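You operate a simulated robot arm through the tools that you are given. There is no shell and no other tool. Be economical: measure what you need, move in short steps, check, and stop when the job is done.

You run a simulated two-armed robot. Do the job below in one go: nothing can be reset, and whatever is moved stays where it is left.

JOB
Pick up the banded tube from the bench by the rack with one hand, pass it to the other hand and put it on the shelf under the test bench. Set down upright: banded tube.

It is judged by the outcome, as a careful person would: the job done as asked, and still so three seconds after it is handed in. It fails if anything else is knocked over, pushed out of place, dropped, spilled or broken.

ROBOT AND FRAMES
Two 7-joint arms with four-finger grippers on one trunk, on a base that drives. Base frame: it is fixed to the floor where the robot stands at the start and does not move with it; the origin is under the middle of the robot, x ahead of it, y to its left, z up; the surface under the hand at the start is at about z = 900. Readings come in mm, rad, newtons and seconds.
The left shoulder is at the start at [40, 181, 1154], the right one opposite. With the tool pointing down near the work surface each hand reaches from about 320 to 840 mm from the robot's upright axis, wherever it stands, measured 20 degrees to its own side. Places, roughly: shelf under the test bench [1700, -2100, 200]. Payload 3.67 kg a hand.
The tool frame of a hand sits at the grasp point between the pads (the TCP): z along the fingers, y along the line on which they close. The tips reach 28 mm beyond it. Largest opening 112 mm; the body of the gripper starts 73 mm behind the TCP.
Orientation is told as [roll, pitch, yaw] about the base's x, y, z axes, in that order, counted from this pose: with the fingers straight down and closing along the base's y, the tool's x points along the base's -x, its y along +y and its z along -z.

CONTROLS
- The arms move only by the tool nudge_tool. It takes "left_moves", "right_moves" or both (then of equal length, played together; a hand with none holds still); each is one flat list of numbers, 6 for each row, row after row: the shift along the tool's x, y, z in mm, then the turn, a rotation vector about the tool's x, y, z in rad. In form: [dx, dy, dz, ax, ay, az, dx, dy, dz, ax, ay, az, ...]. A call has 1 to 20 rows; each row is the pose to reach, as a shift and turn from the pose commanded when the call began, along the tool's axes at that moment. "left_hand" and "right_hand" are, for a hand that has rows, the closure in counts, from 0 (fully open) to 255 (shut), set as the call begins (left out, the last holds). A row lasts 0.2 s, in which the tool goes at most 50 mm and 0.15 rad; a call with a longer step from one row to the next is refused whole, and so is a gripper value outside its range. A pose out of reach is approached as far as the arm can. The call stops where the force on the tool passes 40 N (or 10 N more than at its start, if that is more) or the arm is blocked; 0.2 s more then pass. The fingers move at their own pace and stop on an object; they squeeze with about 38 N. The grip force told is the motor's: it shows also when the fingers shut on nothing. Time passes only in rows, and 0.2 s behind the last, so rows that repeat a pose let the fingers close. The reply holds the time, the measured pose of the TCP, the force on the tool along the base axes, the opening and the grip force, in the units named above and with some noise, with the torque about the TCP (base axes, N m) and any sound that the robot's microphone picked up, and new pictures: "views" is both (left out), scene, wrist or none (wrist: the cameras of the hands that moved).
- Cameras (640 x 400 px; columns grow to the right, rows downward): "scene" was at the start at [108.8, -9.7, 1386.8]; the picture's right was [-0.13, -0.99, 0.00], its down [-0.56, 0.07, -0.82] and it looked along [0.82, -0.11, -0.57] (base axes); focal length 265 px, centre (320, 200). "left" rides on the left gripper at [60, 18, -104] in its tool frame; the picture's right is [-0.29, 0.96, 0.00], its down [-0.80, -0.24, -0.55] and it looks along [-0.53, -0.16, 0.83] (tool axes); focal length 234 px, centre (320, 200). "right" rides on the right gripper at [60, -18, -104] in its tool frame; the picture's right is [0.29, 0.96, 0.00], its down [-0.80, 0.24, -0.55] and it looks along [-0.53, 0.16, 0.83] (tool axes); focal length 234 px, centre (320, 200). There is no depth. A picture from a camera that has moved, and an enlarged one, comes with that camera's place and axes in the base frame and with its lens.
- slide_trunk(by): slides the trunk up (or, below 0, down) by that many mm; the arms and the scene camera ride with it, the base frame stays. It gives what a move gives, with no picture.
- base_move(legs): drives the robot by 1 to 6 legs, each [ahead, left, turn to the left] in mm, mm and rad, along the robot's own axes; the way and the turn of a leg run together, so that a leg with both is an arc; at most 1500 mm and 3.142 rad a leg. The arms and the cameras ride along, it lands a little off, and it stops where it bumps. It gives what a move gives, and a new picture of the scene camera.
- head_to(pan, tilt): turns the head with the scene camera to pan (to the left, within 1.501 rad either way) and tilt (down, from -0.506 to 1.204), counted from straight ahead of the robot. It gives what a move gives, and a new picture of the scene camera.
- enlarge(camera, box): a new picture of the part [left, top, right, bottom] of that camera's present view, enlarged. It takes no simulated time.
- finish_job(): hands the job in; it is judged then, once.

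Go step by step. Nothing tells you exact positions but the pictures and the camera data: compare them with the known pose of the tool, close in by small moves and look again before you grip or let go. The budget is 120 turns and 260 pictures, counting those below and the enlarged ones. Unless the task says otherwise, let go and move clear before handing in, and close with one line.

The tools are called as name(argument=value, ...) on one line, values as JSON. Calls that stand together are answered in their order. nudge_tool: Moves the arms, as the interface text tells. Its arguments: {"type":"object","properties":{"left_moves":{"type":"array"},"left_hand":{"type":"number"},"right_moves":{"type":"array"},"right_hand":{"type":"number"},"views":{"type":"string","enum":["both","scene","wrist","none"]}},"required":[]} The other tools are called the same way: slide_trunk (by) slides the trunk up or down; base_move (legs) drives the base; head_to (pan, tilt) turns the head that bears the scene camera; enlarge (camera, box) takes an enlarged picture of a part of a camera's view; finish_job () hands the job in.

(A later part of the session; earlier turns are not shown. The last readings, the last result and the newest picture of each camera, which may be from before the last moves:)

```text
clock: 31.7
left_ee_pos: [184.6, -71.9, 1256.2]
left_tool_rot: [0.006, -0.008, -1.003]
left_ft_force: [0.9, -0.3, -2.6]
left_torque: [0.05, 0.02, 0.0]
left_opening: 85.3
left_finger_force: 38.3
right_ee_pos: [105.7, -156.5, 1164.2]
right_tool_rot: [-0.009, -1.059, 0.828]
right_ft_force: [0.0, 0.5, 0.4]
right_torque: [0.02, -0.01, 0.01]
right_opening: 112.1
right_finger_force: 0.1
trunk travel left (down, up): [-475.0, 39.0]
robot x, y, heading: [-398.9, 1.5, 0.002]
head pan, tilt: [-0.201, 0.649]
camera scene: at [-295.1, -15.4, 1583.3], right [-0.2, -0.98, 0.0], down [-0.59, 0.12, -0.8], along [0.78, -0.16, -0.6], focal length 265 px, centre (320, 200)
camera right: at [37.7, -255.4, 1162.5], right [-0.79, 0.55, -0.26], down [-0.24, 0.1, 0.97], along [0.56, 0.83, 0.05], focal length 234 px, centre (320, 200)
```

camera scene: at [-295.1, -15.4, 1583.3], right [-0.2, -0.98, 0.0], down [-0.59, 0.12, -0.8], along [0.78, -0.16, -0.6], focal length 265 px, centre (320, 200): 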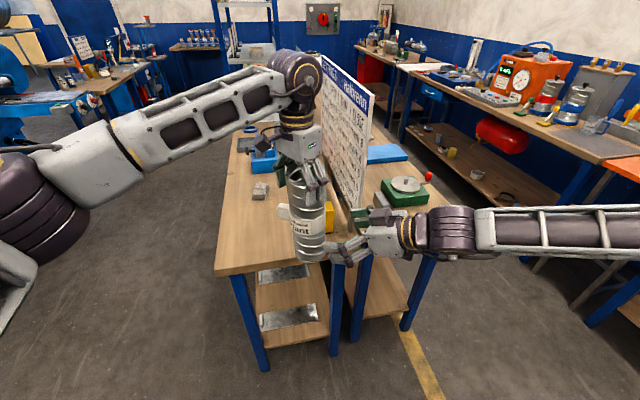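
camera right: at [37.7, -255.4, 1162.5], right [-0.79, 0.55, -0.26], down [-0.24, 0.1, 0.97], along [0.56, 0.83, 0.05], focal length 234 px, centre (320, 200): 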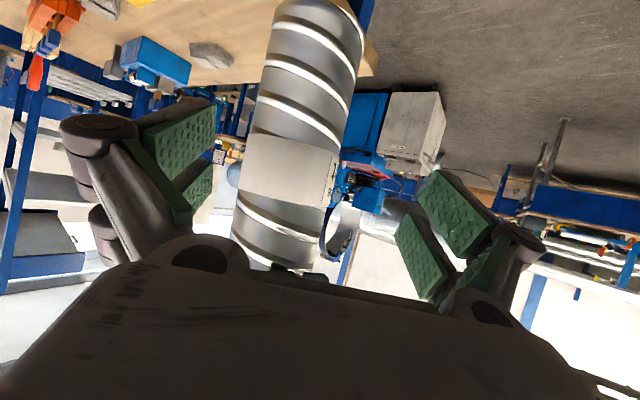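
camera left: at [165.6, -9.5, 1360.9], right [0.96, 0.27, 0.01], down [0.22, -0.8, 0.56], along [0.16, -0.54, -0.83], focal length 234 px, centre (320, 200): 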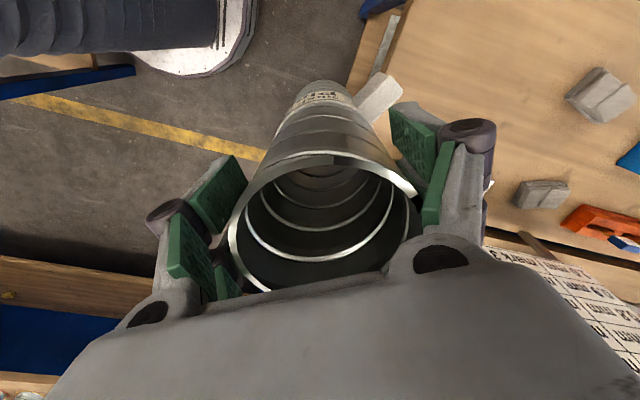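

The tube has swung about 4–5° about the pads: its bottom is off toward front-right. I turn the left hand 0.08 rad about its closing axis to set it upright, and check.

nudge_tool(left_moves=[0, 0, 0, 0, 0.03, 0, 0, 0, 0, 0, 0.06, 0, 0, 0, 0, 0, 0.08, 0, 0, 0, 0, 0, 0.08, 0], views="none")

enlarge(camera="right", box=[200, 0, 400, 280])

enlarge(camera="scene", box=[230, 130, 410, 290])

```text
clock: 32.7
left_ee_pos: [185.3, -70.9, 1255.6]
left_tool_rot: [0.005, -0.008, -1.004]
left_ft_force: [-0.2, 0.6, -4.0]
left_torque: [0.02, 0.04, -0.02]
left_opening: 85.3
left_finger_force: 38.2
left hand out of reach, approached as far as the arm can: row 2, 3, 4
right_ee_pos: [105.9, -155.8, 1164.0]
right_tool_rot: [-0.011, -1.059, 0.827]
right_ft_force: [-0.2, 0.8, -0.9]
right_torque: [-0.01, 0.01, 0.01]
right_opening: 111.7
right_finger_force: 0.1
trunk travel left (down, up): [-475.0, 39.0]
robot x, y, heading: [-405.3, 1.9, 0.0]
head pan, tilt: [-0.201, 0.649]
```

```text
1.43 times, centred on (300, 140) of right
camera zoom: at [37.9, -255.3, 1162.6], right [-0.79, 0.55, -0.26], down [-0.24, 0.1, 0.97], along [0.56, 0.83, 0.05], focal length 334 px, centre (349, 286)
```

zoom: 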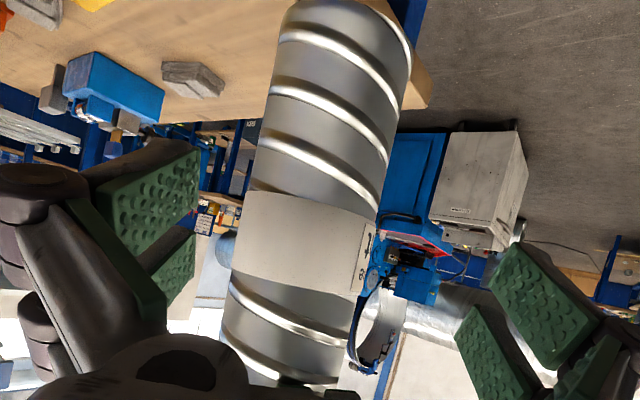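

```text
2.50 times, centred on (320, 210) of scene
camera zoom: at [-294.6, -15.3, 1583.3], right [-0.2, -0.98, 0.0], down [-0.59, 0.12, -0.8], along [0.78, -0.16, -0.61], focal length 664 px, centre (320, 175)
```

zoom: 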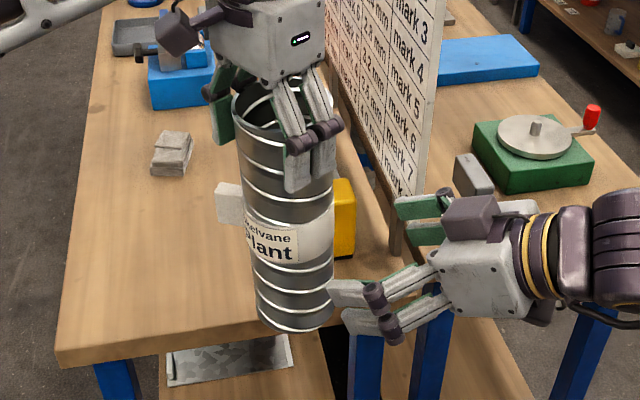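

The left arm was at its reach limit and did not turn. I draw it back 40 mm toward the robot and turn it there.

nudge_tool(left_moves=[5, -8, 0, 0, 0, 0, 13, -20, 0, 0, 0.01, 0, 21, -33, 0, 0, 0.03, 0, 21, -33, 0, 0, 0.06, 0, 21, -33, 0, 0, 0.06, 0], views="none")

enlarge(camera="right", box=[200, 0, 400, 280])

```text
clock: 33.9
left_ee_pos: [145.6, -72.0, 1256.1]
left_tool_rot: [0.005, 0.051, -1.002]
left_ft_force: [0.0, -0.3, -3.7]
left_torque: [0.02, 0.0, 0.01]
left_opening: 85.3
left_finger_force: 37.8
right_ee_pos: [106.3, -155.0, 1164.4]
right_tool_rot: [-0.01, -1.061, 0.828]
right_ft_force: [-0.4, -0.3, -0.6]
right_torque: [-0.01, -0.01, 0.01]
right_opening: 112.1
right_finger_force: 0.0
trunk travel left (down, up): [-475.0, 39.0]
robot x, y, heading: [-402.9, 1.0, 0.001]
head pan, tilt: [-0.201, 0.649]
```

```text
1.43 times, centred on (300, 140) of right
camera zoom: at [37.9, -255.1, 1162.6], right [-0.79, 0.55, -0.26], down [-0.24, 0.1, 0.97], along [0.56, 0.83, 0.05], focal length 334 px, centre (349, 286)
```

zoom: 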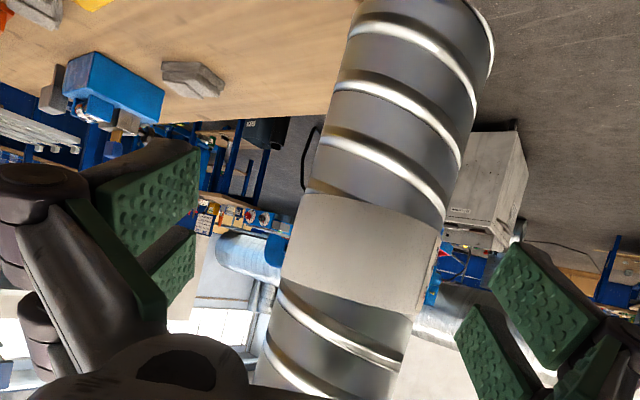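

The tube is upright within about a degree. I line the right hand up and advance it around the tube, slowly.

nudge_tool(right_moves=[9, 13, 0, 0, 0, 0, 17, 26, 0, 0, 0, 0, 17, 26, 15, 0, 0, 0, 17, 26, 30, 0, 0, 0, 17, 26, 45, 0, 0, 0, 17, 26, 60, 0, 0, 0, 17, 26, 60, 0, 0, 0], views="both")

```text
clock: 35.5
left_ee_pos: [144.9, -72.4, 1255.8]
left_tool_rot: [0.004, 0.049, -1.003]
left_ft_force: [-0.8, 0.2, -3.6]
left_torque: [0.02, 0.03, 0.02]
left_opening: 85.6
left_finger_force: 38.1
right_ee_pos: [118.3, -110.8, 1128.1]
right_tool_rot: [-0.01, -1.053, 0.828]
right_ft_force: [0.6, 0.5, -0.4]
right_torque: [0.01, -0.02, -0.03]
right_opening: 111.7
right_finger_force: 0.1
right hand out of reach, approached as far as the arm can: row 6, 7
trunk travel left (down, up): [-475.0, 39.0]
robot x, y, heading: [-399.3, -0.2, 0.0]
head pan, tilt: [-0.201, 0.649]
camera scene: at [-295.2, -15.5, 1583.3], right [-0.2, -0.98, 0.0], down [-0.59, 0.12, -0.8], along [0.78, -0.16, -0.6], focal length 265 px, centre (320, 200)
camera right: at [49.3, -210.0, 1126.6], right [-0.8, 0.55, -0.25], down [-0.24, 0.1, 0.97], along [0.56, 0.83, 0.05], focal length 234 px, centre (320, 200)
```

scene: 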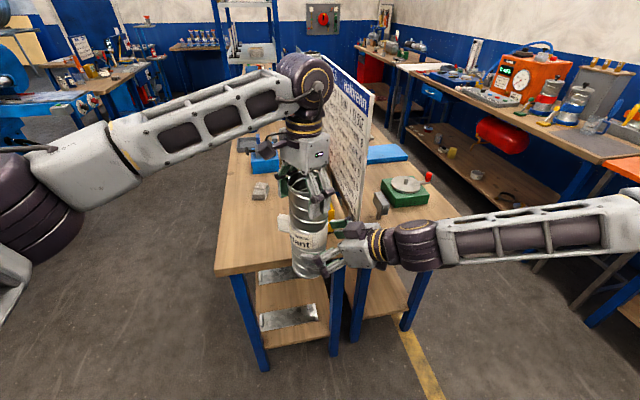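
right: 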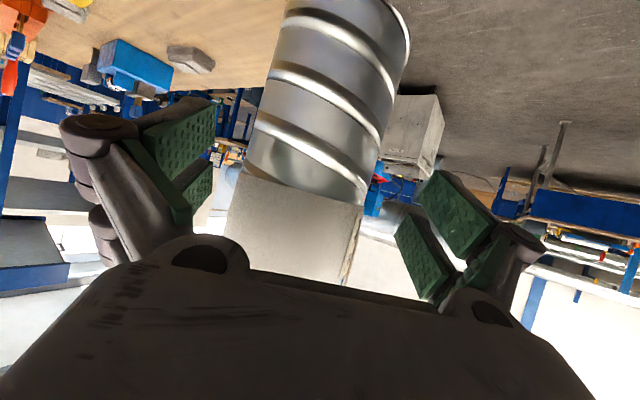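

The right arm is at its limit again, but the tube is lined up between its fingers. I bring the tube to it with the left hand, about 47 mm.

nudge_tool(left_moves=[-3, -11, 0, 0, 0, 0, -6, -22, 0, 0, 0, 0, -9, -33, 0, 0, 0, 0, -12, -44, 0, 0, 0, 0, -12, -44, 0, 0, 0, 0], views="both")

```text
clock: 36.7
left_ee_pos: [115.0, -106.0, 1254.6]
left_tool_rot: [0.005, 0.05, -1.004]
left_ft_force: [0.1, -0.1, -3.8]
left_torque: [0.0, 0.02, 0.01]
left_opening: 85.4
left_finger_force: 38.1
right_ee_pos: [116.8, -109.4, 1127.7]
right_tool_rot: [-0.008, -1.054, 0.826]
right_ft_force: [0.0, -0.6, 1.0]
right_torque: [-0.01, 0.03, 0.02]
right_opening: 112.1
right_finger_force: 0.2
trunk travel left (down, up): [-475.0, 39.0]
robot x, y, heading: [-399.3, -0.3, -0.001]
head pan, tilt: [-0.201, 0.649]
camera scene: at [-294.8, -15.1, 1583.3], right [-0.2, -0.98, 0.0], down [-0.59, 0.12, -0.8], along [0.78, -0.16, -0.6], focal length 265 px, centre (320, 200)
camera left: at [100.6, -50.3, 1362.7], right [0.96, 0.27, -0.01], down [0.24, -0.83, 0.51], along [0.13, -0.49, -0.86], focal length 234 px, centre (320, 200)
```

scene: 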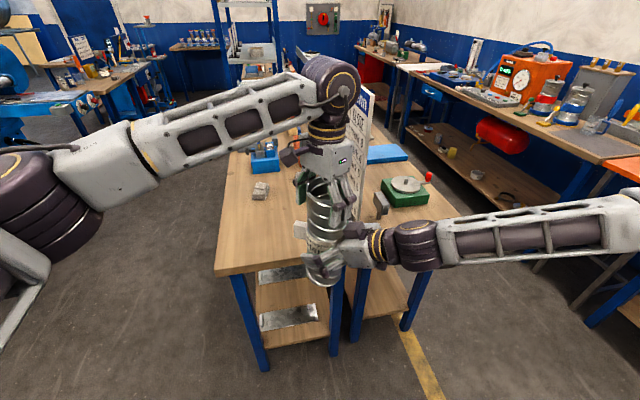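
left: 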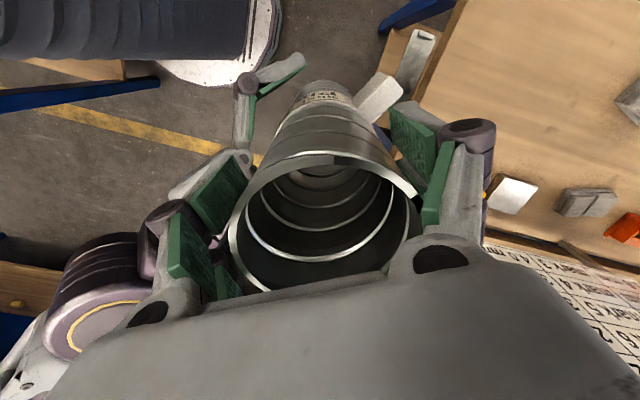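

enlarge(camera="right", box=[40, 0, 600, 350])

```text
1.14 times, centred on (320, 175) of right
camera zoom: at [49.4, -209.8, 1126.6], right [-0.8, 0.55, -0.25], down [-0.24, 0.1, 0.97], along [0.56, 0.83, 0.05], focal length 268 px, centre (320, 229)
```

zoom: 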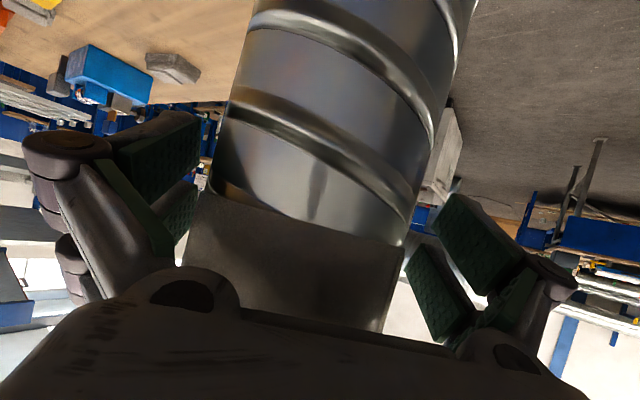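

The tube is 5–6 mm off centre; I shift it with the left hand and then close the right hand.

nudge_tool(left_moves=[3, 0, 0, 0, 0, 0, 5, -1, 0, 0, 0, 0, 5, -1, 0, 0, 0, 0], views="none")

nudge_tool(right_moves=[0, 0, 0, 0, 0, 0, 0, 0, 0, 0, 0, 0, 0, 0, 0, 0, 0, 0, 0, 0, 0, 0, 0, 0], right_hand=255, views="both")

```text
clock: 37.5
left_ee_pos: [111.6, -102.0, 1255.2]
left_tool_rot: [0.005, 0.05, -1.002]
left_ft_force: [0.1, -0.6, -4.1]
left_torque: [0.01, 0.0, -0.01]
left_opening: 85.2
left_finger_force: 37.9
right_ee_pos: [118.6, -110.0, 1126.8]
right_tool_rot: [-0.008, -1.055, 0.828]
right_ft_force: [0.8, 0.0, 0.3]
right_torque: [-0.02, 0.02, 0.01]
right_opening: 112.2
right_finger_force: 0.0
trunk travel left (down, up): [-475.0, 39.0]
robot x, y, heading: [-399.8, 0.5, -0.004]
head pan, tilt: [-0.201, 0.649]
```

```text
clock: 38.5
left_ee_pos: [111.5, -101.6, 1255.0]
left_tool_rot: [0.005, 0.051, -1.0]
left_ft_force: [-2.0, 5.7, -5.4]
left_torque: [-0.48, -0.87, 0.06]
left_opening: 85.5
left_finger_force: 37.8
right_ee_pos: [118.4, -110.9, 1127.4]
right_tool_rot: [-0.007, -1.054, 0.822]
right_ft_force: [1.7, -4.7, 2.6]
right_torque: [1.22, 1.2, -0.06]
right_opening: 88.8
right_finger_force: 38.0
trunk travel left (down, up): [-475.0, 39.0]
robot x, y, heading: [-399.7, -1.4, -0.001]
head pan, tilt: [-0.201, 0.649]
camera scene: at [-294.8, -15.2, 1583.3], right [-0.2, -0.98, 0.0], down [-0.59, 0.12, -0.8], along [0.78, -0.16, -0.6], focal length 265 px, centre (320, 200)
camera right: at [49.5, -210.0, 1126.6], right [-0.8, 0.55, -0.25], down [-0.24, 0.1, 0.97], along [0.56, 0.83, 0.05], focal length 234 px, centre (320, 200)
```

scene: 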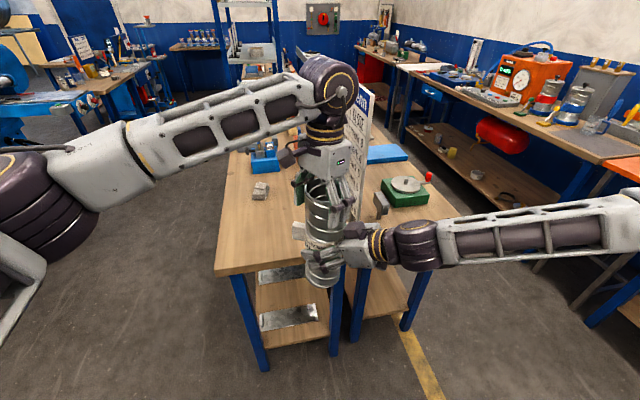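
right: 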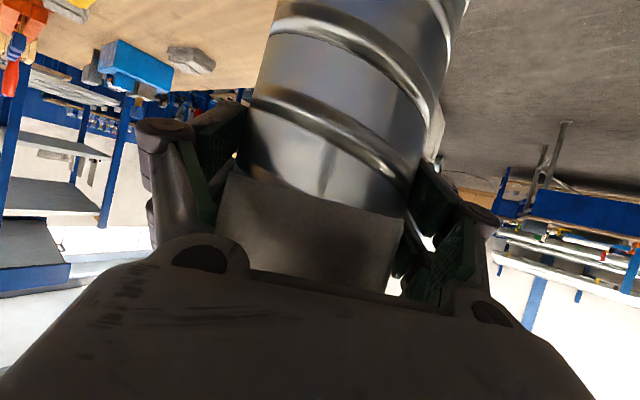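

Both hands hold the tube (right opening 88.8, force 38 N). I open the left hand and lift it clear.

nudge_tool(left_moves=[0, 0, 0, 0, 0, 0, 0, 0, 0, 0, 0, 0, 0, 0, 0, 0, 0, 0], left_hand=0, views="both")

```text
clock: 39.3
left_ee_pos: [111.7, -102.7, 1254.8]
left_tool_rot: [0.005, 0.051, -1.002]
left_ft_force: [0.4, -0.5, 0.8]
left_torque: [-0.02, 0.04, -0.01]
left_opening: 112.0
left_finger_force: 0.1
right_ee_pos: [119.2, -110.0, 1127.8]
right_tool_rot: [-0.008, -1.054, 0.828]
right_ft_force: [0.3, 1.0, 0.1]
right_torque: [-0.05, 0.03, -0.02]
right_opening: 88.2
right_finger_force: 38.3
trunk travel left (down, up): [-475.0, 39.0]
robot x, y, heading: [-399.7, -0.0, -0.001]
head pan, tilt: [-0.201, 0.649]
camera scene: at [-294.8, -15.2, 1583.3], right [-0.2, -0.98, 0.0], down [-0.59, 0.12, -0.8], along [0.78, -0.16, -0.6], focal length 265 px, centre (320, 200)
camera left: at [97.1, -46.4, 1363.1], right [0.96, 0.27, -0.01], down [0.24, -0.83, 0.51], along [0.13, -0.49, -0.86], focal length 234 px, centre (320, 200)
```

scene: 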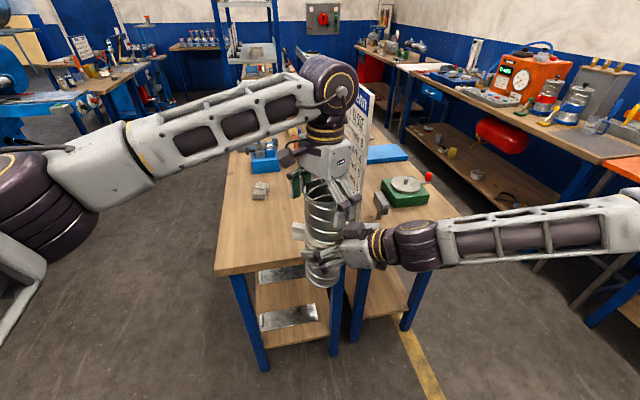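
left: 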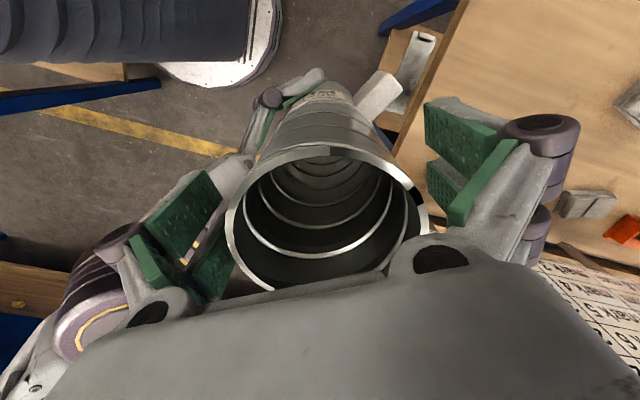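

nudge_tool(left_moves=[0, 0, -15, 0, 0, 0, 0, 0, -30, 0, 0, 0, 0, 0, -45, 0, 0, 0, 0, 0, -70, 0, 0, 0, 0, 0, -100, 0, 0, 0, 0, 0, -100, 0, 0, 0], views="both")

```text
clock: 40.7
left_ee_pos: [113.2, -107.4, 1354.2]
left_tool_rot: [0.004, 0.051, -1.005]
left_ft_force: [0.8, 0.1, -0.5]
left_torque: [0.0, 0.01, 0.01]
left_opening: 112.2
left_finger_force: 0.1
right_ee_pos: [118.1, -110.0, 1126.7]
right_tool_rot: [-0.009, -1.055, 0.827]
right_ft_force: [0.0, 0.2, 0.1]
right_torque: [-0.02, -0.01, -0.03]
right_opening: 88.2
right_finger_force: 37.8
trunk travel left (down, up): [-475.0, 39.0]
robot x, y, heading: [-401.3, -0.4, 0.003]
head pan, tilt: [-0.201, 0.649]
camera scene: at [-294.4, -15.0, 1583.3], right [-0.2, -0.98, 0.0], down [-0.59, 0.12, -0.8], along [0.78, -0.16, -0.61], focal length 265 px, centre (320, 200)
camera left: at [99.3, -51.7, 1462.7], right [0.96, 0.27, -0.01], down [0.24, -0.83, 0.51], along [0.13, -0.49, -0.86], focal length 234 px, centre (320, 200)
```

scene: 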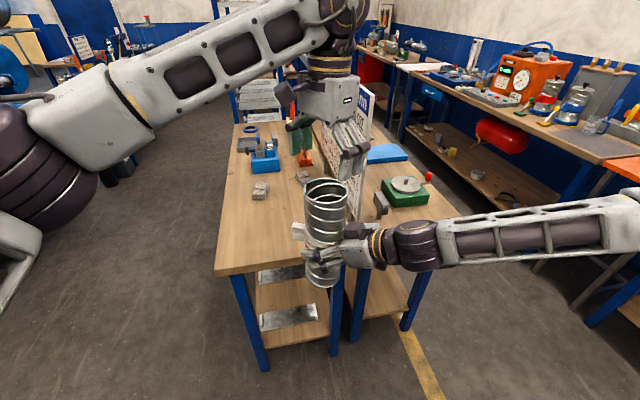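
left: 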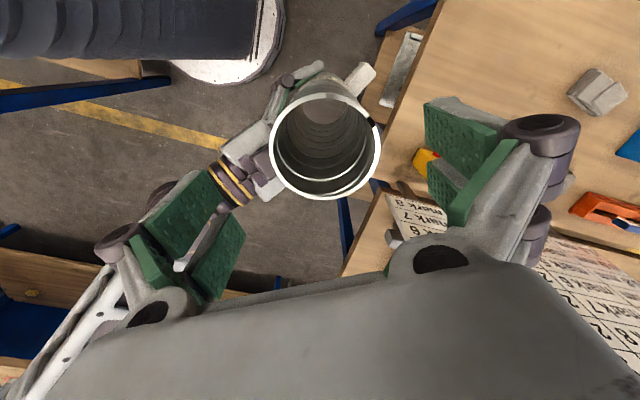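

The right hand holds the tube alone. I tuck the left arm back to its own side.

nudge_tool(left_moves=[30, 5, -15, 0, 0, 0, 62, 10, -30, 0, 0, -0.12, 97, 15, -30, 0, 0, -0.26, 132, 20, -30, 0, 0, -0.4, 167, 25, -30, 0, 0, -0.54, 202, 30, -30, 0, 0, -0.68, 237, 36, -30, 0, 0, -0.82, 277, 42, -30, 0, 0, -0.96, 277, 42, -30, 0, 0, -1.0], views="scene")

enlarge(camera="right", box=[40, 0, 600, 350])

head_to(pan=-1.5, tilt=0.55)

```text
clock: 42.7
left_ee_pos: [0.9, 147.4, 1398.2]
left_tool_rot: [0.046, 0.022, 0.0]
left_ft_force: [0.1, 0.6, 0.9]
left_torque: [0.02, -0.01, 0.01]
left_opening: 112.1
left_finger_force: 0.0
right_ee_pos: [118.3, -111.1, 1126.1]
right_tool_rot: [-0.006, -1.056, 0.826]
right_ft_force: [0.0, -0.6, -0.1]
right_torque: [0.0, 0.02, 0.03]
right_opening: 88.1
right_finger_force: 37.8
trunk travel left (down, up): [-475.0, 39.0]
robot x, y, heading: [-403.3, 1.8, -0.0]
head pan, tilt: [-0.201, 0.649]
camera scene: at [-294.3, -16.2, 1583.2], right [-0.2, -0.98, 0.0], down [-0.59, 0.12, -0.8], along [0.78, -0.16, -0.61], focal length 265 px, centre (320, 200)
```

scene: 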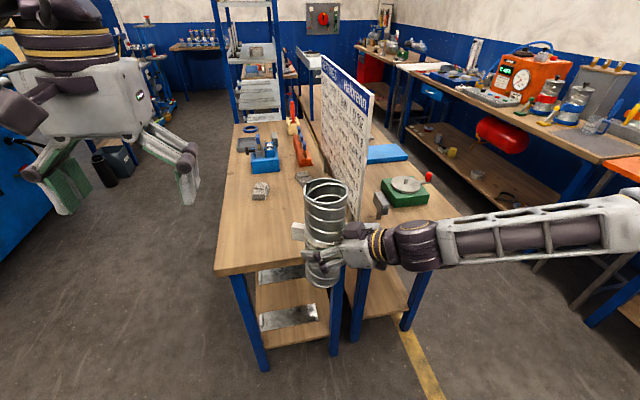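

```text
1.14 times, centred on (320, 175) of right
camera zoom: at [49.7, -210.4, 1126.2], right [-0.8, 0.55, -0.25], down [-0.24, 0.1, 0.97], along [0.56, 0.83, 0.05], focal length 268 px, centre (320, 229)
```

zoom: 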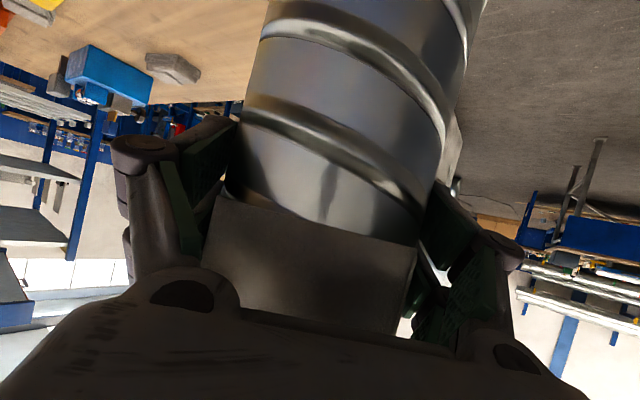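

```text
clock: 44.2
left_ee_pos: [0.3, 147.0, 1399.2]
left_tool_rot: [0.046, 0.023, -0.002]
left_ft_force: [0.1, -0.6, -0.4]
left_torque: [-0.04, 0.04, 0.02]
left_opening: 112.1
left_finger_force: 0.1
right_ee_pos: [117.8, -110.0, 1127.2]
right_tool_rot: [-0.007, -1.054, 0.828]
right_ft_force: [-0.4, 0.1, 0.1]
right_torque: [-0.03, 0.01, 0.03]
right_opening: 88.0
right_finger_force: 37.9
trunk travel left (down, up): [-475.0, 39.0]
robot x, y, heading: [-402.3, 2.6, 0.003]
head pan, tilt: [-1.499, 0.55]
camera scene: at [-373.5, -87.3, 1592.1], right [-1.0, -0.07, 0.0], down [-0.04, 0.52, -0.85], along [0.06, -0.85, -0.52], focal length 265 px, centre (320, 200)
```

scene: 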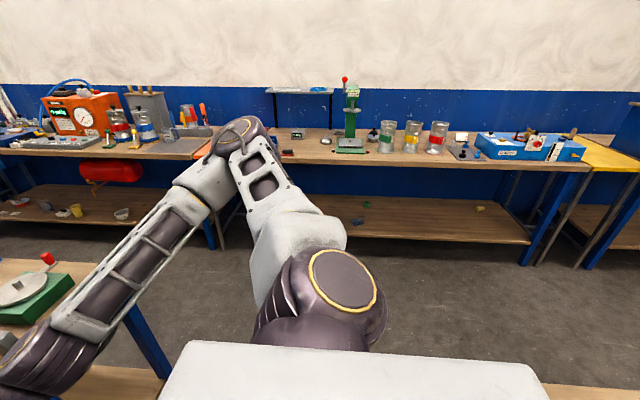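

Shelf under the test bench: the wall bench with the orange tester; its shelf has a hanging red tank and small items near x 1600–2000 but looks free around x 1000–1300. I first strafe right into the open aisle.

base_move(legs=[[0, -650, 0]])

head_to(pan=-0.9, tilt=0.5)

```text
clock: 47.9
left_ee_pos: [0.7, -501.0, 1398.4]
left_tool_rot: [0.045, 0.023, 0.0]
left_ft_force: [-0.7, 0.1, -0.8]
left_torque: [-0.01, -0.04, 0.02]
left_opening: 112.0
left_finger_force: 0.0
right_ee_pos: [119.7, -757.7, 1127.0]
right_tool_rot: [-0.007, -1.054, 0.831]
right_ft_force: [0.2, -0.2, -0.1]
right_torque: [-0.03, 0.03, -0.01]
right_opening: 88.2
right_finger_force: 38.2
trunk travel left (down, up): [-475.0, 39.0]
robot x, y, heading: [-400.3, -651.2, 0.008]
head pan, tilt: [-1.499, 0.55]
camera scene: at [-372.6, -737.1, 1592.2], right [-1.0, -0.07, 0.0], down [-0.04, 0.52, -0.85], along [0.06, -0.85, -0.52], focal length 265 px, centre (320, 200)
```

scene: 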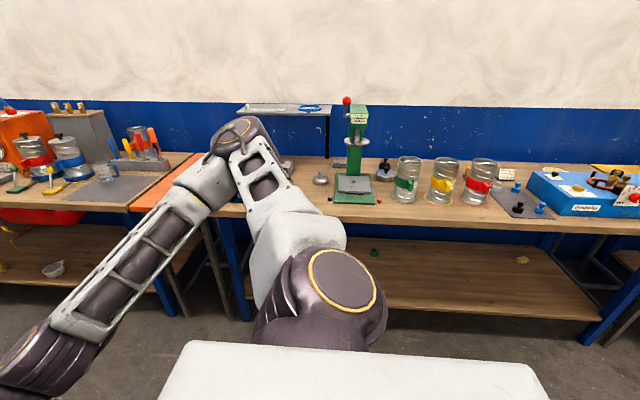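

```text
clock: 48.9
left_ee_pos: [0.7, -501.3, 1398.8]
left_tool_rot: [0.044, 0.022, 0.002]
left_ft_force: [0.7, 0.9, 0.1]
left_torque: [-0.03, 0.0, -0.01]
left_opening: 112.3
left_finger_force: 0.0
right_ee_pos: [119.8, -759.4, 1127.1]
right_tool_rot: [-0.009, -1.052, 0.832]
right_ft_force: [0.4, -0.4, -0.2]
right_torque: [-0.01, 0.01, 0.04]
right_opening: 88.0
right_finger_force: 37.9
trunk travel left (down, up): [-475.0, 39.0]
robot x, y, heading: [-400.1, -648.3, 0.003]
head pan, tilt: [-0.901, 0.499]
camera scene: at [-322.3, -719.1, 1596.7], right [-0.78, -0.62, 0.0], down [-0.3, 0.37, -0.88], along [0.55, -0.69, -0.48], focal length 265 px, centre (320, 200)
```

scene: 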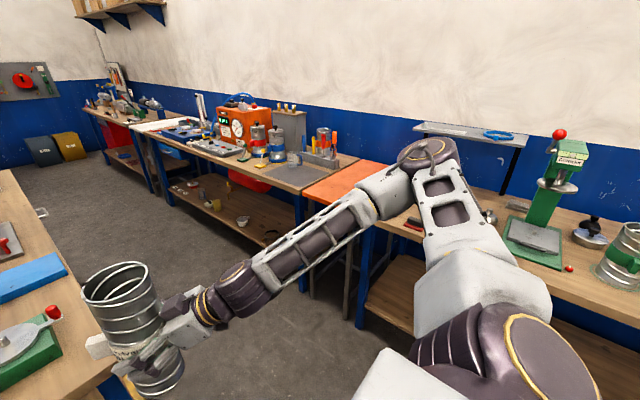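

The aisle is about 1 m wide, the test bench front near y -1715. I turn to face the wall bench here, where there is room.

base_move(legs=[[0, 0, -0.8], [0, 0, -0.771]])

head_to(pan=0.9, tilt=0.5)

```text
clock: 53.8
left_ee_pos: [-251.6, -1051.6, 1398.9]
left_tool_rot: [0.045, 0.023, -1.572]
left_ft_force: [0.0, 0.2, 0.8]
left_torque: [0.02, 0.01, 0.01]
left_opening: 111.9
left_finger_force: 0.0
right_ee_pos: [-512.0, -1169.4, 1126.4]
right_tool_rot: [-0.008, -1.054, -0.741]
right_ft_force: [0.4, 0.9, -0.1]
right_torque: [0.01, -0.01, -0.03]
right_opening: 87.9
right_finger_force: 37.7
trunk travel left (down, up): [-475.0, 39.0]
robot x, y, heading: [-397.0, -650.5, -1.569]
head pan, tilt: [-0.901, 0.499]
camera scene: at [-470.6, -725.6, 1596.7], right [-0.62, 0.78, 0.0], down [0.37, 0.3, -0.88], along [-0.69, -0.55, -0.48], focal length 265 px, centre (320, 200)
```

scene: 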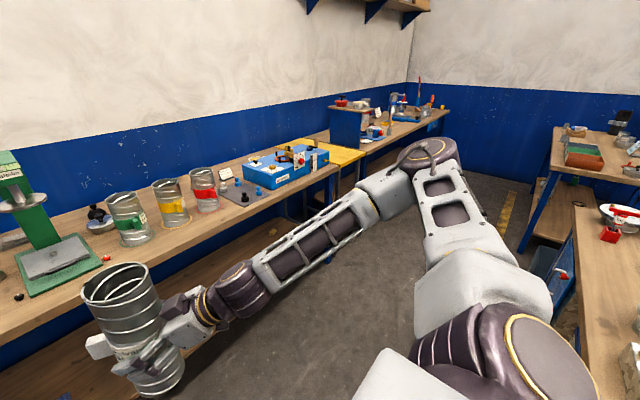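

```text
clock: 55.6
left_ee_pos: [-253.3, -1051.5, 1398.0]
left_tool_rot: [0.045, 0.022, -1.574]
left_ft_force: [-0.3, 0.3, 1.0]
left_torque: [0.0, 0.0, -0.02]
left_opening: 111.9
left_finger_force: 0.0
right_ee_pos: [-510.3, -1169.4, 1126.9]
right_tool_rot: [-0.007, -1.054, -0.742]
right_ft_force: [0.8, -0.9, -0.3]
right_torque: [0.02, 0.04, 0.02]
right_opening: 87.8
right_finger_force: 37.8
trunk travel left (down, up): [-475.0, 39.0]
robot x, y, heading: [-403.3, -648.6, -1.574]
head pan, tilt: [0.901, 0.499]
camera scene: at [-328.3, -725.5, 1596.7], right [-0.62, -0.78, 0.0], down [-0.38, 0.3, -0.88], along [0.69, -0.55, -0.48], focal length 265 px, centre (320, 200)
```

scene: 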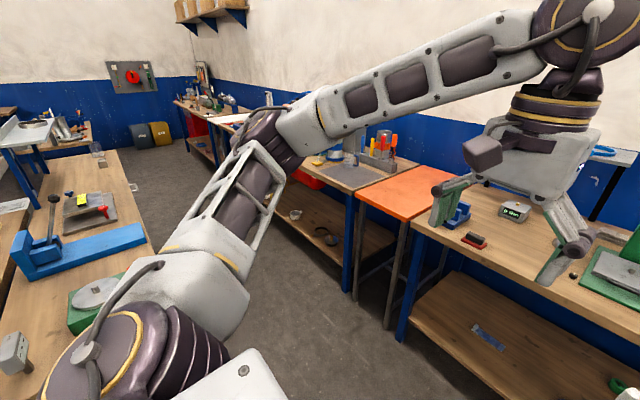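

The shelf is free between the dark ring (x≈1090) and the white bowl (x≈1580), so I aim for x≈1310, y≈-1900. I drive ahead 430 and then sideways along the aisle.

base_move(legs=[[430, 0, 0], [0, 850, 0]])

```text
clock: 62.6
left_ee_pos: [601.8, -1478.8, 1399.1]
left_tool_rot: [0.045, 0.022, -1.569]
left_ft_force: [0.2, -0.3, 0.5]
left_torque: [0.01, -0.02, -0.02]
left_opening: 111.9
left_finger_force: 0.1
right_ee_pos: [344.4, -1598.2, 1128.0]
right_tool_rot: [-0.005, -1.054, -0.737]
right_ft_force: [-0.1, 0.5, -0.3]
right_torque: [0.03, 0.02, -0.02]
right_opening: 88.0
right_finger_force: 38.2
trunk travel left (down, up): [-475.0, 39.0]
robot x, y, heading: [454.9, -1080.6, -1.567]
head pan, tilt: [0.901, 0.499]
camera scene: at [525.9, -1152.9, 1596.7], right [-0.62, -0.79, 0.0], down [-0.38, 0.3, -0.88], along [0.69, -0.54, -0.48], focal length 265 px, centre (320, 200)
```

scene: 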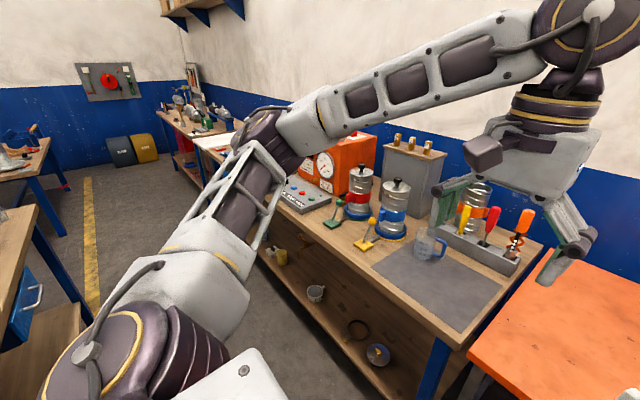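

The shelf spot at about (1350, -1900) is bare, between the ring and the bowl; shelf front edge near y -1780. I strafe another 1000 mm.

base_move(legs=[[0, 1000, 0]])

head_to(pan=-0.1, tilt=0.85)

```text
clock: 68.0
left_ee_pos: [1611.6, -1475.2, 1398.6]
left_tool_rot: [0.044, 0.023, -1.57]
left_ft_force: [-0.3, 0.3, 0.0]
left_torque: [0.02, -0.01, -0.01]
left_opening: 111.9
left_finger_force: 0.1
right_ee_pos: [1355.1, -1594.6, 1127.2]
right_tool_rot: [-0.008, -1.053, -0.741]
right_ft_force: [-0.4, -0.2, -0.2]
right_torque: [0.02, -0.01, 0.0]
right_opening: 87.9
right_finger_force: 38.0
trunk travel left (down, up): [-475.0, 39.0]
robot x, y, heading: [1464.4, -1073.0, -1.568]
head pan, tilt: [0.901, 0.499]
camera scene: at [1536.4, -1148.8, 1596.7], right [-0.62, -0.79, 0.0], down [-0.38, 0.3, -0.88], along [0.69, -0.54, -0.48], focal length 265 px, centre (320, 200)
```

scene: 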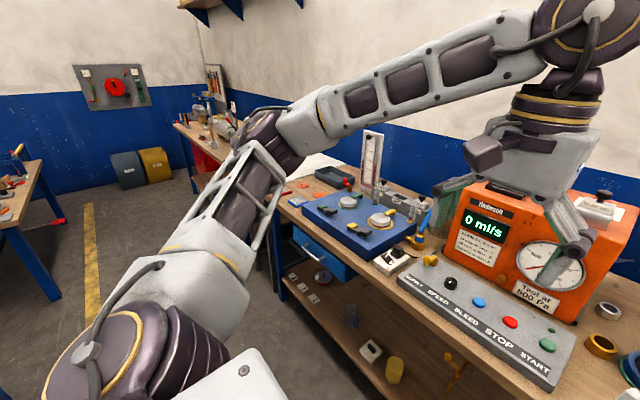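

```text
clock: 69.2
left_ee_pos: [1612.7, -1475.4, 1398.6]
left_tool_rot: [0.045, 0.023, -1.571]
left_ft_force: [-0.4, 0.4, -0.8]
left_torque: [0.04, -0.02, 0.0]
left_opening: 112.2
left_finger_force: 0.1
right_ee_pos: [1356.4, -1593.8, 1127.1]
right_tool_rot: [-0.009, -1.055, -0.74]
right_ft_force: [0.6, 0.2, -0.3]
right_torque: [0.01, 0.02, 0.03]
right_opening: 88.0
right_finger_force: 38.2
trunk travel left (down, up): [-475.0, 39.0]
robot x, y, heading: [1464.0, -1075.6, -1.565]
head pan, tilt: [-0.099, 0.85]
camera scene: at [1458.3, -1170.4, 1566.7], right [-1.0, 0.1, 0.0], down [0.07, 0.75, -0.66], along [-0.06, -0.66, -0.75], focal length 265 px, centre (320, 200)
```

scene: 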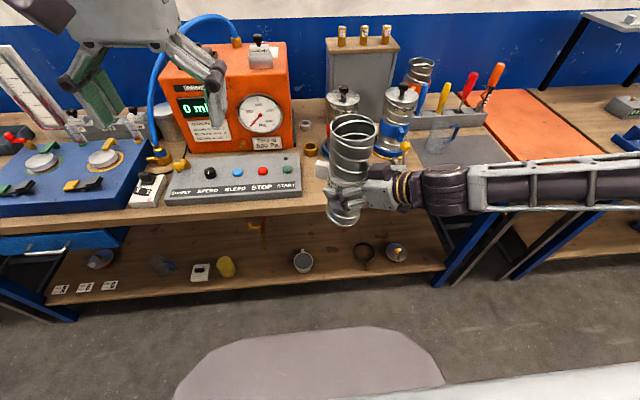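

All shelf items are located: the free gap's middle is x≈1300, tube target about (1300, -1880). I lower the trunk fully; the hands are in front of the bench edge.

slide_trunk(by=-240)

slide_trunk(by=-230)

head_to(pan=-0.2, tilt=0.6)

enlarge(camera="right", box=[0, 0, 640, 400])

```text
clock: 71.7
left_ee_pos: [1613.2, -1475.0, 1158.8]
left_tool_rot: [0.045, 0.021, -1.569]
left_ft_force: [0.2, -0.6, -0.1]
left_torque: [0.02, -0.01, -0.01]
left_opening: 112.1
left_finger_force: 0.0
right_ee_pos: [1356.0, -1593.2, 887.5]
right_tool_rot: [-0.008, -1.055, -0.741]
right_ft_force: [0.4, 0.5, 0.4]
right_torque: [0.04, -0.03, 0.03]
right_opening: 88.1
right_finger_force: 37.6
trunk travel left (down, up): [-235.0, 279.0]
robot x, y, heading: [1466.1, -1076.7, -1.568]
head pan, tilt: [-0.099, 0.85]
```

```text
clock: 74.1
left_ee_pos: [1613.2, -1474.6, 928.6]
left_tool_rot: [0.046, 0.023, -1.568]
left_ft_force: [0.7, 0.5, -0.4]
left_torque: [0.02, 0.05, -0.01]
left_opening: 112.0
left_finger_force: 0.1
right_ee_pos: [1355.5, -1593.8, 657.1]
right_tool_rot: [-0.008, -1.055, -0.739]
right_ft_force: [-0.8, -0.1, 0.1]
right_torque: [-0.02, 0.03, -0.01]
right_opening: 88.0
right_finger_force: 38.3
trunk travel left (down, up): [-5.0, 509.0]
robot x, y, heading: [1460.6, -1073.3, -1.565]
head pan, tilt: [-0.099, 0.85]
```

```text
clock: 74.9
left_ee_pos: [1612.6, -1475.2, 929.0]
left_tool_rot: [0.044, 0.022, -1.568]
left_ft_force: [-0.3, -0.6, -0.9]
left_torque: [0.03, 0.0, 0.0]
left_opening: 112.0
left_finger_force: 0.1
right_ee_pos: [1354.8, -1592.0, 656.9]
right_tool_rot: [-0.009, -1.053, -0.741]
right_ft_force: [0.1, 0.6, -0.1]
right_torque: [0.0, -0.01, 0.0]
right_opening: 88.2
right_finger_force: 38.2
trunk travel left (down, up): [-5.0, 509.0]
robot x, y, heading: [1468.1, -1075.4, -1.567]
head pan, tilt: [-0.201, 0.6]
camera scene: at [1448.4, -1179.0, 1117.6], right [-0.98, 0.2, 0.0], down [0.11, 0.56, -0.82], along [-0.16, -0.81, -0.57], focal length 265 px, centre (320, 200)
```

scene: 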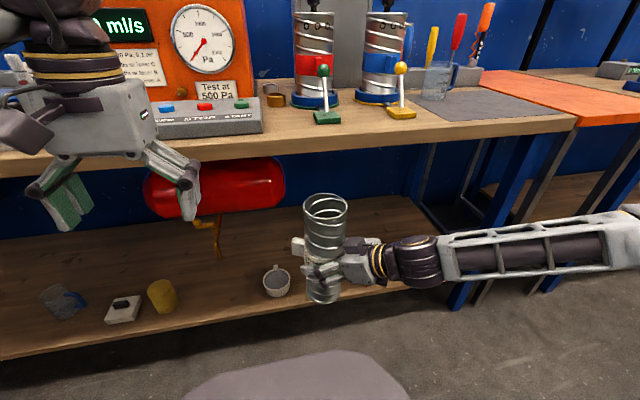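

```text
1.00 times, centred on (320, 200) of right (not enlarged: the box is as wide or as high as the picture)
camera zoom: at [1255.4, -1524.5, 656.5], right [0.55, 0.8, -0.25], down [0.1, 0.24, 0.97], along [0.83, -0.55, 0.05], focal length 234 px, centre (320, 200)
```

zoom: 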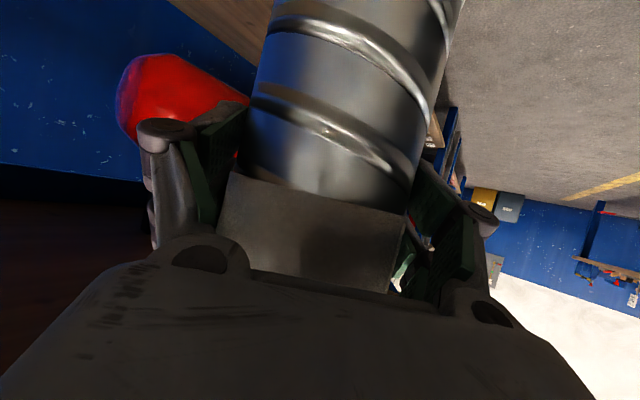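

The tank's right end is at x≈1410, so x≈1310 is clear of it. I check how upright the tube is in the grip.

enlarge(camera="scene", box=[270, 180, 410, 310])

```text
3.08 times, centred on (340, 245) of scene
camera zoom: at [1448.4, -1179.0, 1117.6], right [-0.98, 0.2, 0.0], down [0.11, 0.56, -0.82], along [-0.16, -0.81, -0.57], focal length 817 px, centre (258, 62)
```

zoom: 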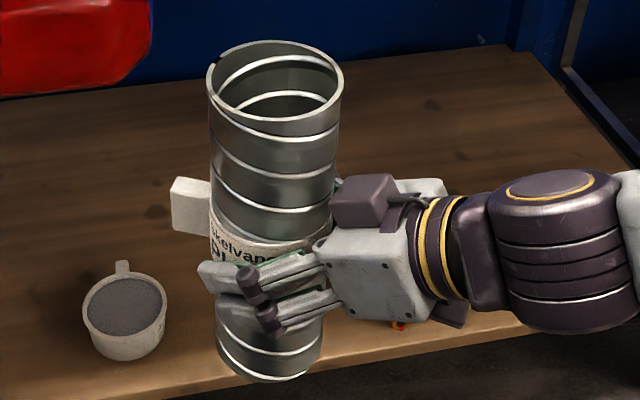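

The tube is upright within about a degree; its bottom is 110 mm below the grasp point. I lower the arm about 310 mm in front of the shelf.

nudge_tool(right_moves=[10, 0, 6, 0, 0, 0, 30, 0, 17, 0, 0, 0, 50, 0, 28.5, 0, 0, 0, 72, 0, 41, 0, 0, 0, 94, 0, 53.5, 0, 0, 0, 116, 0, 66, 0, 0, 0, 138, 0, 78.5, 0, 0, 0, 160, 0, 91, 0, 0, 0, 182, 0, 103.5, 0, 0, 0, 204, 0, 116, 0, 0, 0, 226, 0, 128.5, 0, 0, 0, 248, 0, 141, 0, 0, 0, 265, 0, 150.5, 0, 0, 0, 265, 0, 150.5, 0, 0, 0], views="scene")

```text
clock: 77.9
left_ee_pos: [1613.7, -1475.9, 928.6]
left_tool_rot: [0.046, 0.023, -1.568]
left_ft_force: [0.1, 0.3, 0.0]
left_torque: [-0.01, 0.0, -0.05]
left_opening: 111.8
left_finger_force: 0.0
right_ee_pos: [1232.9, -1553.6, 562.4]
right_tool_rot: [-0.009, -1.052, -0.74]
right_ft_force: [0.1, 0.5, -1.0]
right_torque: [0.03, 0.05, -0.01]
right_opening: 88.0
right_finger_force: 37.8
right hand out of reach, approached as far as the arm can: row 1, 2, 3, 4, 5, 6, 7, 8, 9, 10, 11, 12, 13, 14
trunk travel left (down, up): [-5.0, 509.0]
robot x, y, heading: [1466.1, -1073.3, -1.569]
head pan, tilt: [-0.201, 0.6]
camera scene: at [1448.4, -1179.0, 1117.7], right [-0.98, 0.2, 0.0], down [0.11, 0.55, -0.82], along [-0.16, -0.81, -0.57], focal length 265 px, centre (320, 200)
```

scene: 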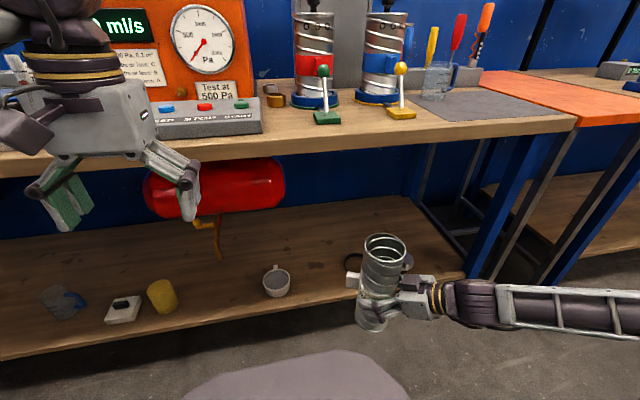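

The wrist's yaw limits it again. I turn the hand back toward straight ahead (0.6 rad) while moving it a bit farther forward.

nudge_tool(right_moves=[-6, -2, 11, 0.087, 0, 0.05, -12, -4, 22, 0.174, 0, 0.1, -18, -5, 33, 0.26, 0, 0.149, -25, -7, 45, 0.347, 0, 0.199, -32, -9, 56, 0.433, 0, 0.248, -38, -11, 67, 0.52, 0, 0.298, -38, -11, 67, 0.52, 0, 0.298], views="scene")

```text
clock: 79.5
left_ee_pos: [1614.0, -1475.2, 928.4]
left_tool_rot: [0.045, 0.022, -1.57]
left_ft_force: [-0.4, 0.6, -0.6]
left_torque: [0.01, 0.0, 0.0]
left_opening: 112.0
left_finger_force: 0.0
right_ee_pos: [1277.7, -1601.7, 558.2]
right_tool_rot: [0.079, -1.062, -1.321]
right_ft_force: [1.4, 0.4, 0.1]
right_torque: [0.0, 0.08, -0.07]
right_opening: 87.8
right_finger_force: 38.0
right hand out of reach, approached as far as the arm can: row 1, 2, 6, 7
trunk travel left (down, up): [-5.0, 509.0]
robot x, y, heading: [1467.0, -1077.0, -1.563]
head pan, tilt: [-0.201, 0.6]
camera scene: at [1449.0, -1178.7, 1117.7], right [-0.98, 0.2, 0.0], down [0.11, 0.55, -0.82], along [-0.16, -0.81, -0.57], focal length 265 px, centre (320, 200)
```

scene: 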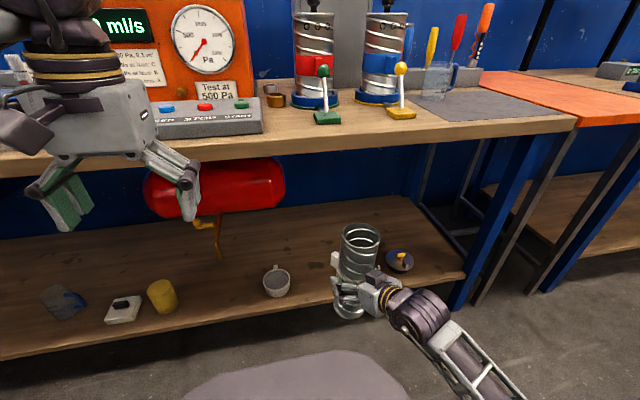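

Low and close bends the wrist too far; farther forward should be easier. I move the hand 150 mm forward (still 450 above the floor with the tube's bottom) and take out the small roll.

nudge_tool(right_moves=[-12, -4, 22, 0, 0, 0, -24, -8, 44, 0.02, 0, 0, -37, -12, 66, 0.04, 0, 0, -49, -16, 88, 0.06, 0, 0, -61, -20, 110, 0.079, 0, 0, -74, -23, 131, 0.079, 0, 0, -74, -23, 131, 0.079, 0, 0], views="scene")

```text
clock: 81.1
left_ee_pos: [1613.0, -1473.8, 929.8]
left_tool_rot: [0.044, 0.02, -1.568]
left_ft_force: [0.7, 0.2, -0.4]
left_torque: [-0.06, 0.0, -0.01]
left_opening: 111.9
left_finger_force: 0.1
right_ee_pos: [1262.9, -1739.9, 554.6]
right_tool_rot: [0.006, -1.059, -1.326]
right_ft_force: [-0.3, -0.8, -0.1]
right_torque: [0.03, 0.02, -0.01]
right_opening: 88.0
right_finger_force: 37.4
right hand out of reach, approached as far as the arm can: row 3, 4, 5, 6, 7
trunk travel left (down, up): [-5.0, 509.0]
robot x, y, heading: [1466.0, -1075.7, -1.565]
head pan, tilt: [-0.201, 0.6]
camera scene: at [1448.2, -1177.7, 1117.8], right [-0.98, 0.2, 0.0], down [0.11, 0.55, -0.83], along [-0.16, -0.81, -0.56], focal length 265 px, centre (320, 200)
```

scene: 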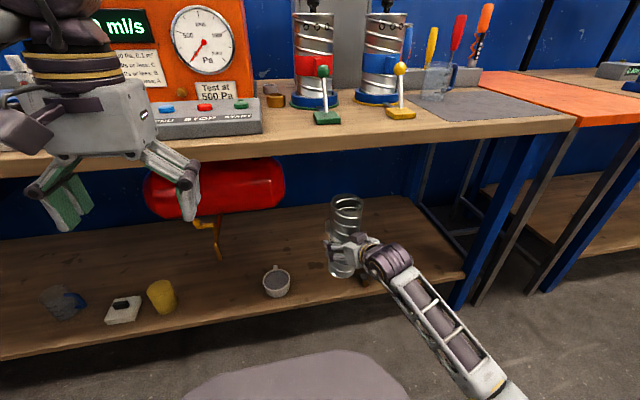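

Good; now I lower the hand there by about 200 mm.

nudge_tool(right_moves=[17, 0, 10, 0, 0, 0, 35, 0, 20, 0, 0, 0, 54, 0, 30, 0, 0, 0, 73, 0, 41, 0, 0, 0, 92, 0, 51, 0, 0, 0, 111, 0, 62, 0, 0, 0, 130, 0, 72, 0, 0, 0, 149, 0, 83, 0, 0, 0, 165, 0, 92, 0, 0, 0, 175, 0, 97, 0, 0, 0, 175, 0, 97, 0, 0, 0], views="scene")

```text
clock: 83.5
left_ee_pos: [1612.4, -1474.1, 929.1]
left_tool_rot: [0.046, 0.022, -1.568]
left_ft_force: [-0.3, 0.0, 0.0]
left_torque: [0.01, 0.0, 0.0]
left_opening: 111.8
left_finger_force: 0.0
right_ee_pos: [1255.8, -1736.3, 398.7]
right_tool_rot: [0.091, -1.052, -1.411]
right_ft_force: [-0.1, 0.0, -0.1]
right_torque: [0.0, 0.01, -0.01]
right_opening: 87.8
right_finger_force: 38.1
right hand out of reach, approached as far as the arm can: row 1, 2, 3, 4, 5, 6, 7, 8, 9, 10, 11
trunk travel left (down, up): [-5.0, 509.0]
robot x, y, heading: [1465.1, -1074.4, -1.564]
head pan, tilt: [-0.201, 0.6]
camera scene: at [1448.4, -1179.0, 1117.7], right [-0.98, 0.2, 0.0], down [0.11, 0.55, -0.82], along [-0.16, -0.81, -0.57], focal length 265 px, centre (320, 200)
```

scene: 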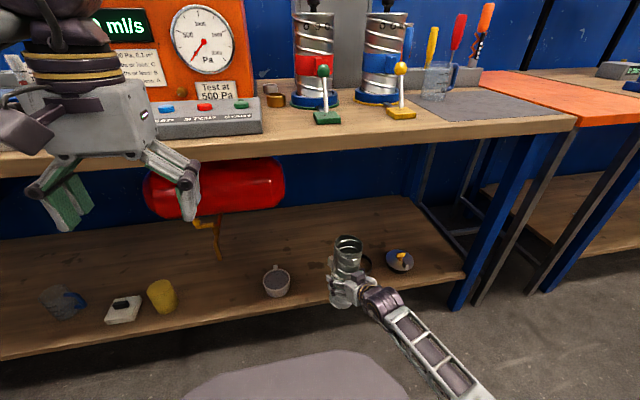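

The arm is now nearly straight. I pull the hand back 110 mm toward the robot while lowering 70 more and taking out the roll; the base will do the forward part.

nudge_tool(right_moves=[10, 6, -18, 0.015, 0, 0, 21, 12, -36, 0.03, 0, 0, 32, 18, -54, 0.045, 0, 0, 43, 26, -70, 0.06, 0, 0, 60, 32, -70, 0.075, 0, 0, 80, 38, -64, 0.091, 0, 0, 100, 42, -58, 0.091, 0, 0, 113, 42, -53, 0.091, 0, 0, 113, 42, -53, 0.091, 0, 0], views="scene")

```text
clock: 85.5
left_ee_pos: [1613.2, -1475.4, 928.5]
left_tool_rot: [0.045, 0.022, -1.57]
left_ft_force: [-0.3, -0.1, -0.4]
left_torque: [0.01, 0.01, -0.01]
left_opening: 112.2
left_finger_force: 0.1
right_ee_pos: [1203.8, -1649.0, 333.7]
right_tool_rot: [0.041, -1.048, -1.381]
right_ft_force: [0.0, -0.2, 0.1]
right_torque: [0.02, 0.02, -0.01]
right_opening: 88.0
right_finger_force: 38.0
right hand out of reach, approached as far as the arm can: row 1, 2, 3, 4, 5, 6, 7, 8, 9
trunk travel left (down, up): [-5.0, 509.0]
robot x, y, heading: [1464.1, -1075.6, -1.567]
head pan, tilt: [-0.201, 0.6]
camera scene: at [1448.3, -1179.0, 1117.7], right [-0.98, 0.2, 0.0], down [0.11, 0.55, -0.82], along [-0.16, -0.81, -0.57], focal length 265 px, centre (320, 200)
```

scene: 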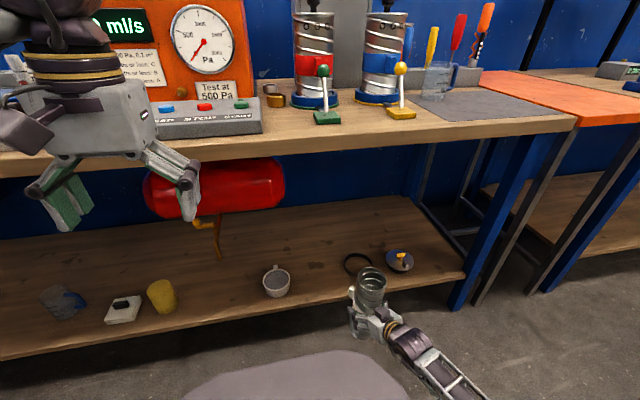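

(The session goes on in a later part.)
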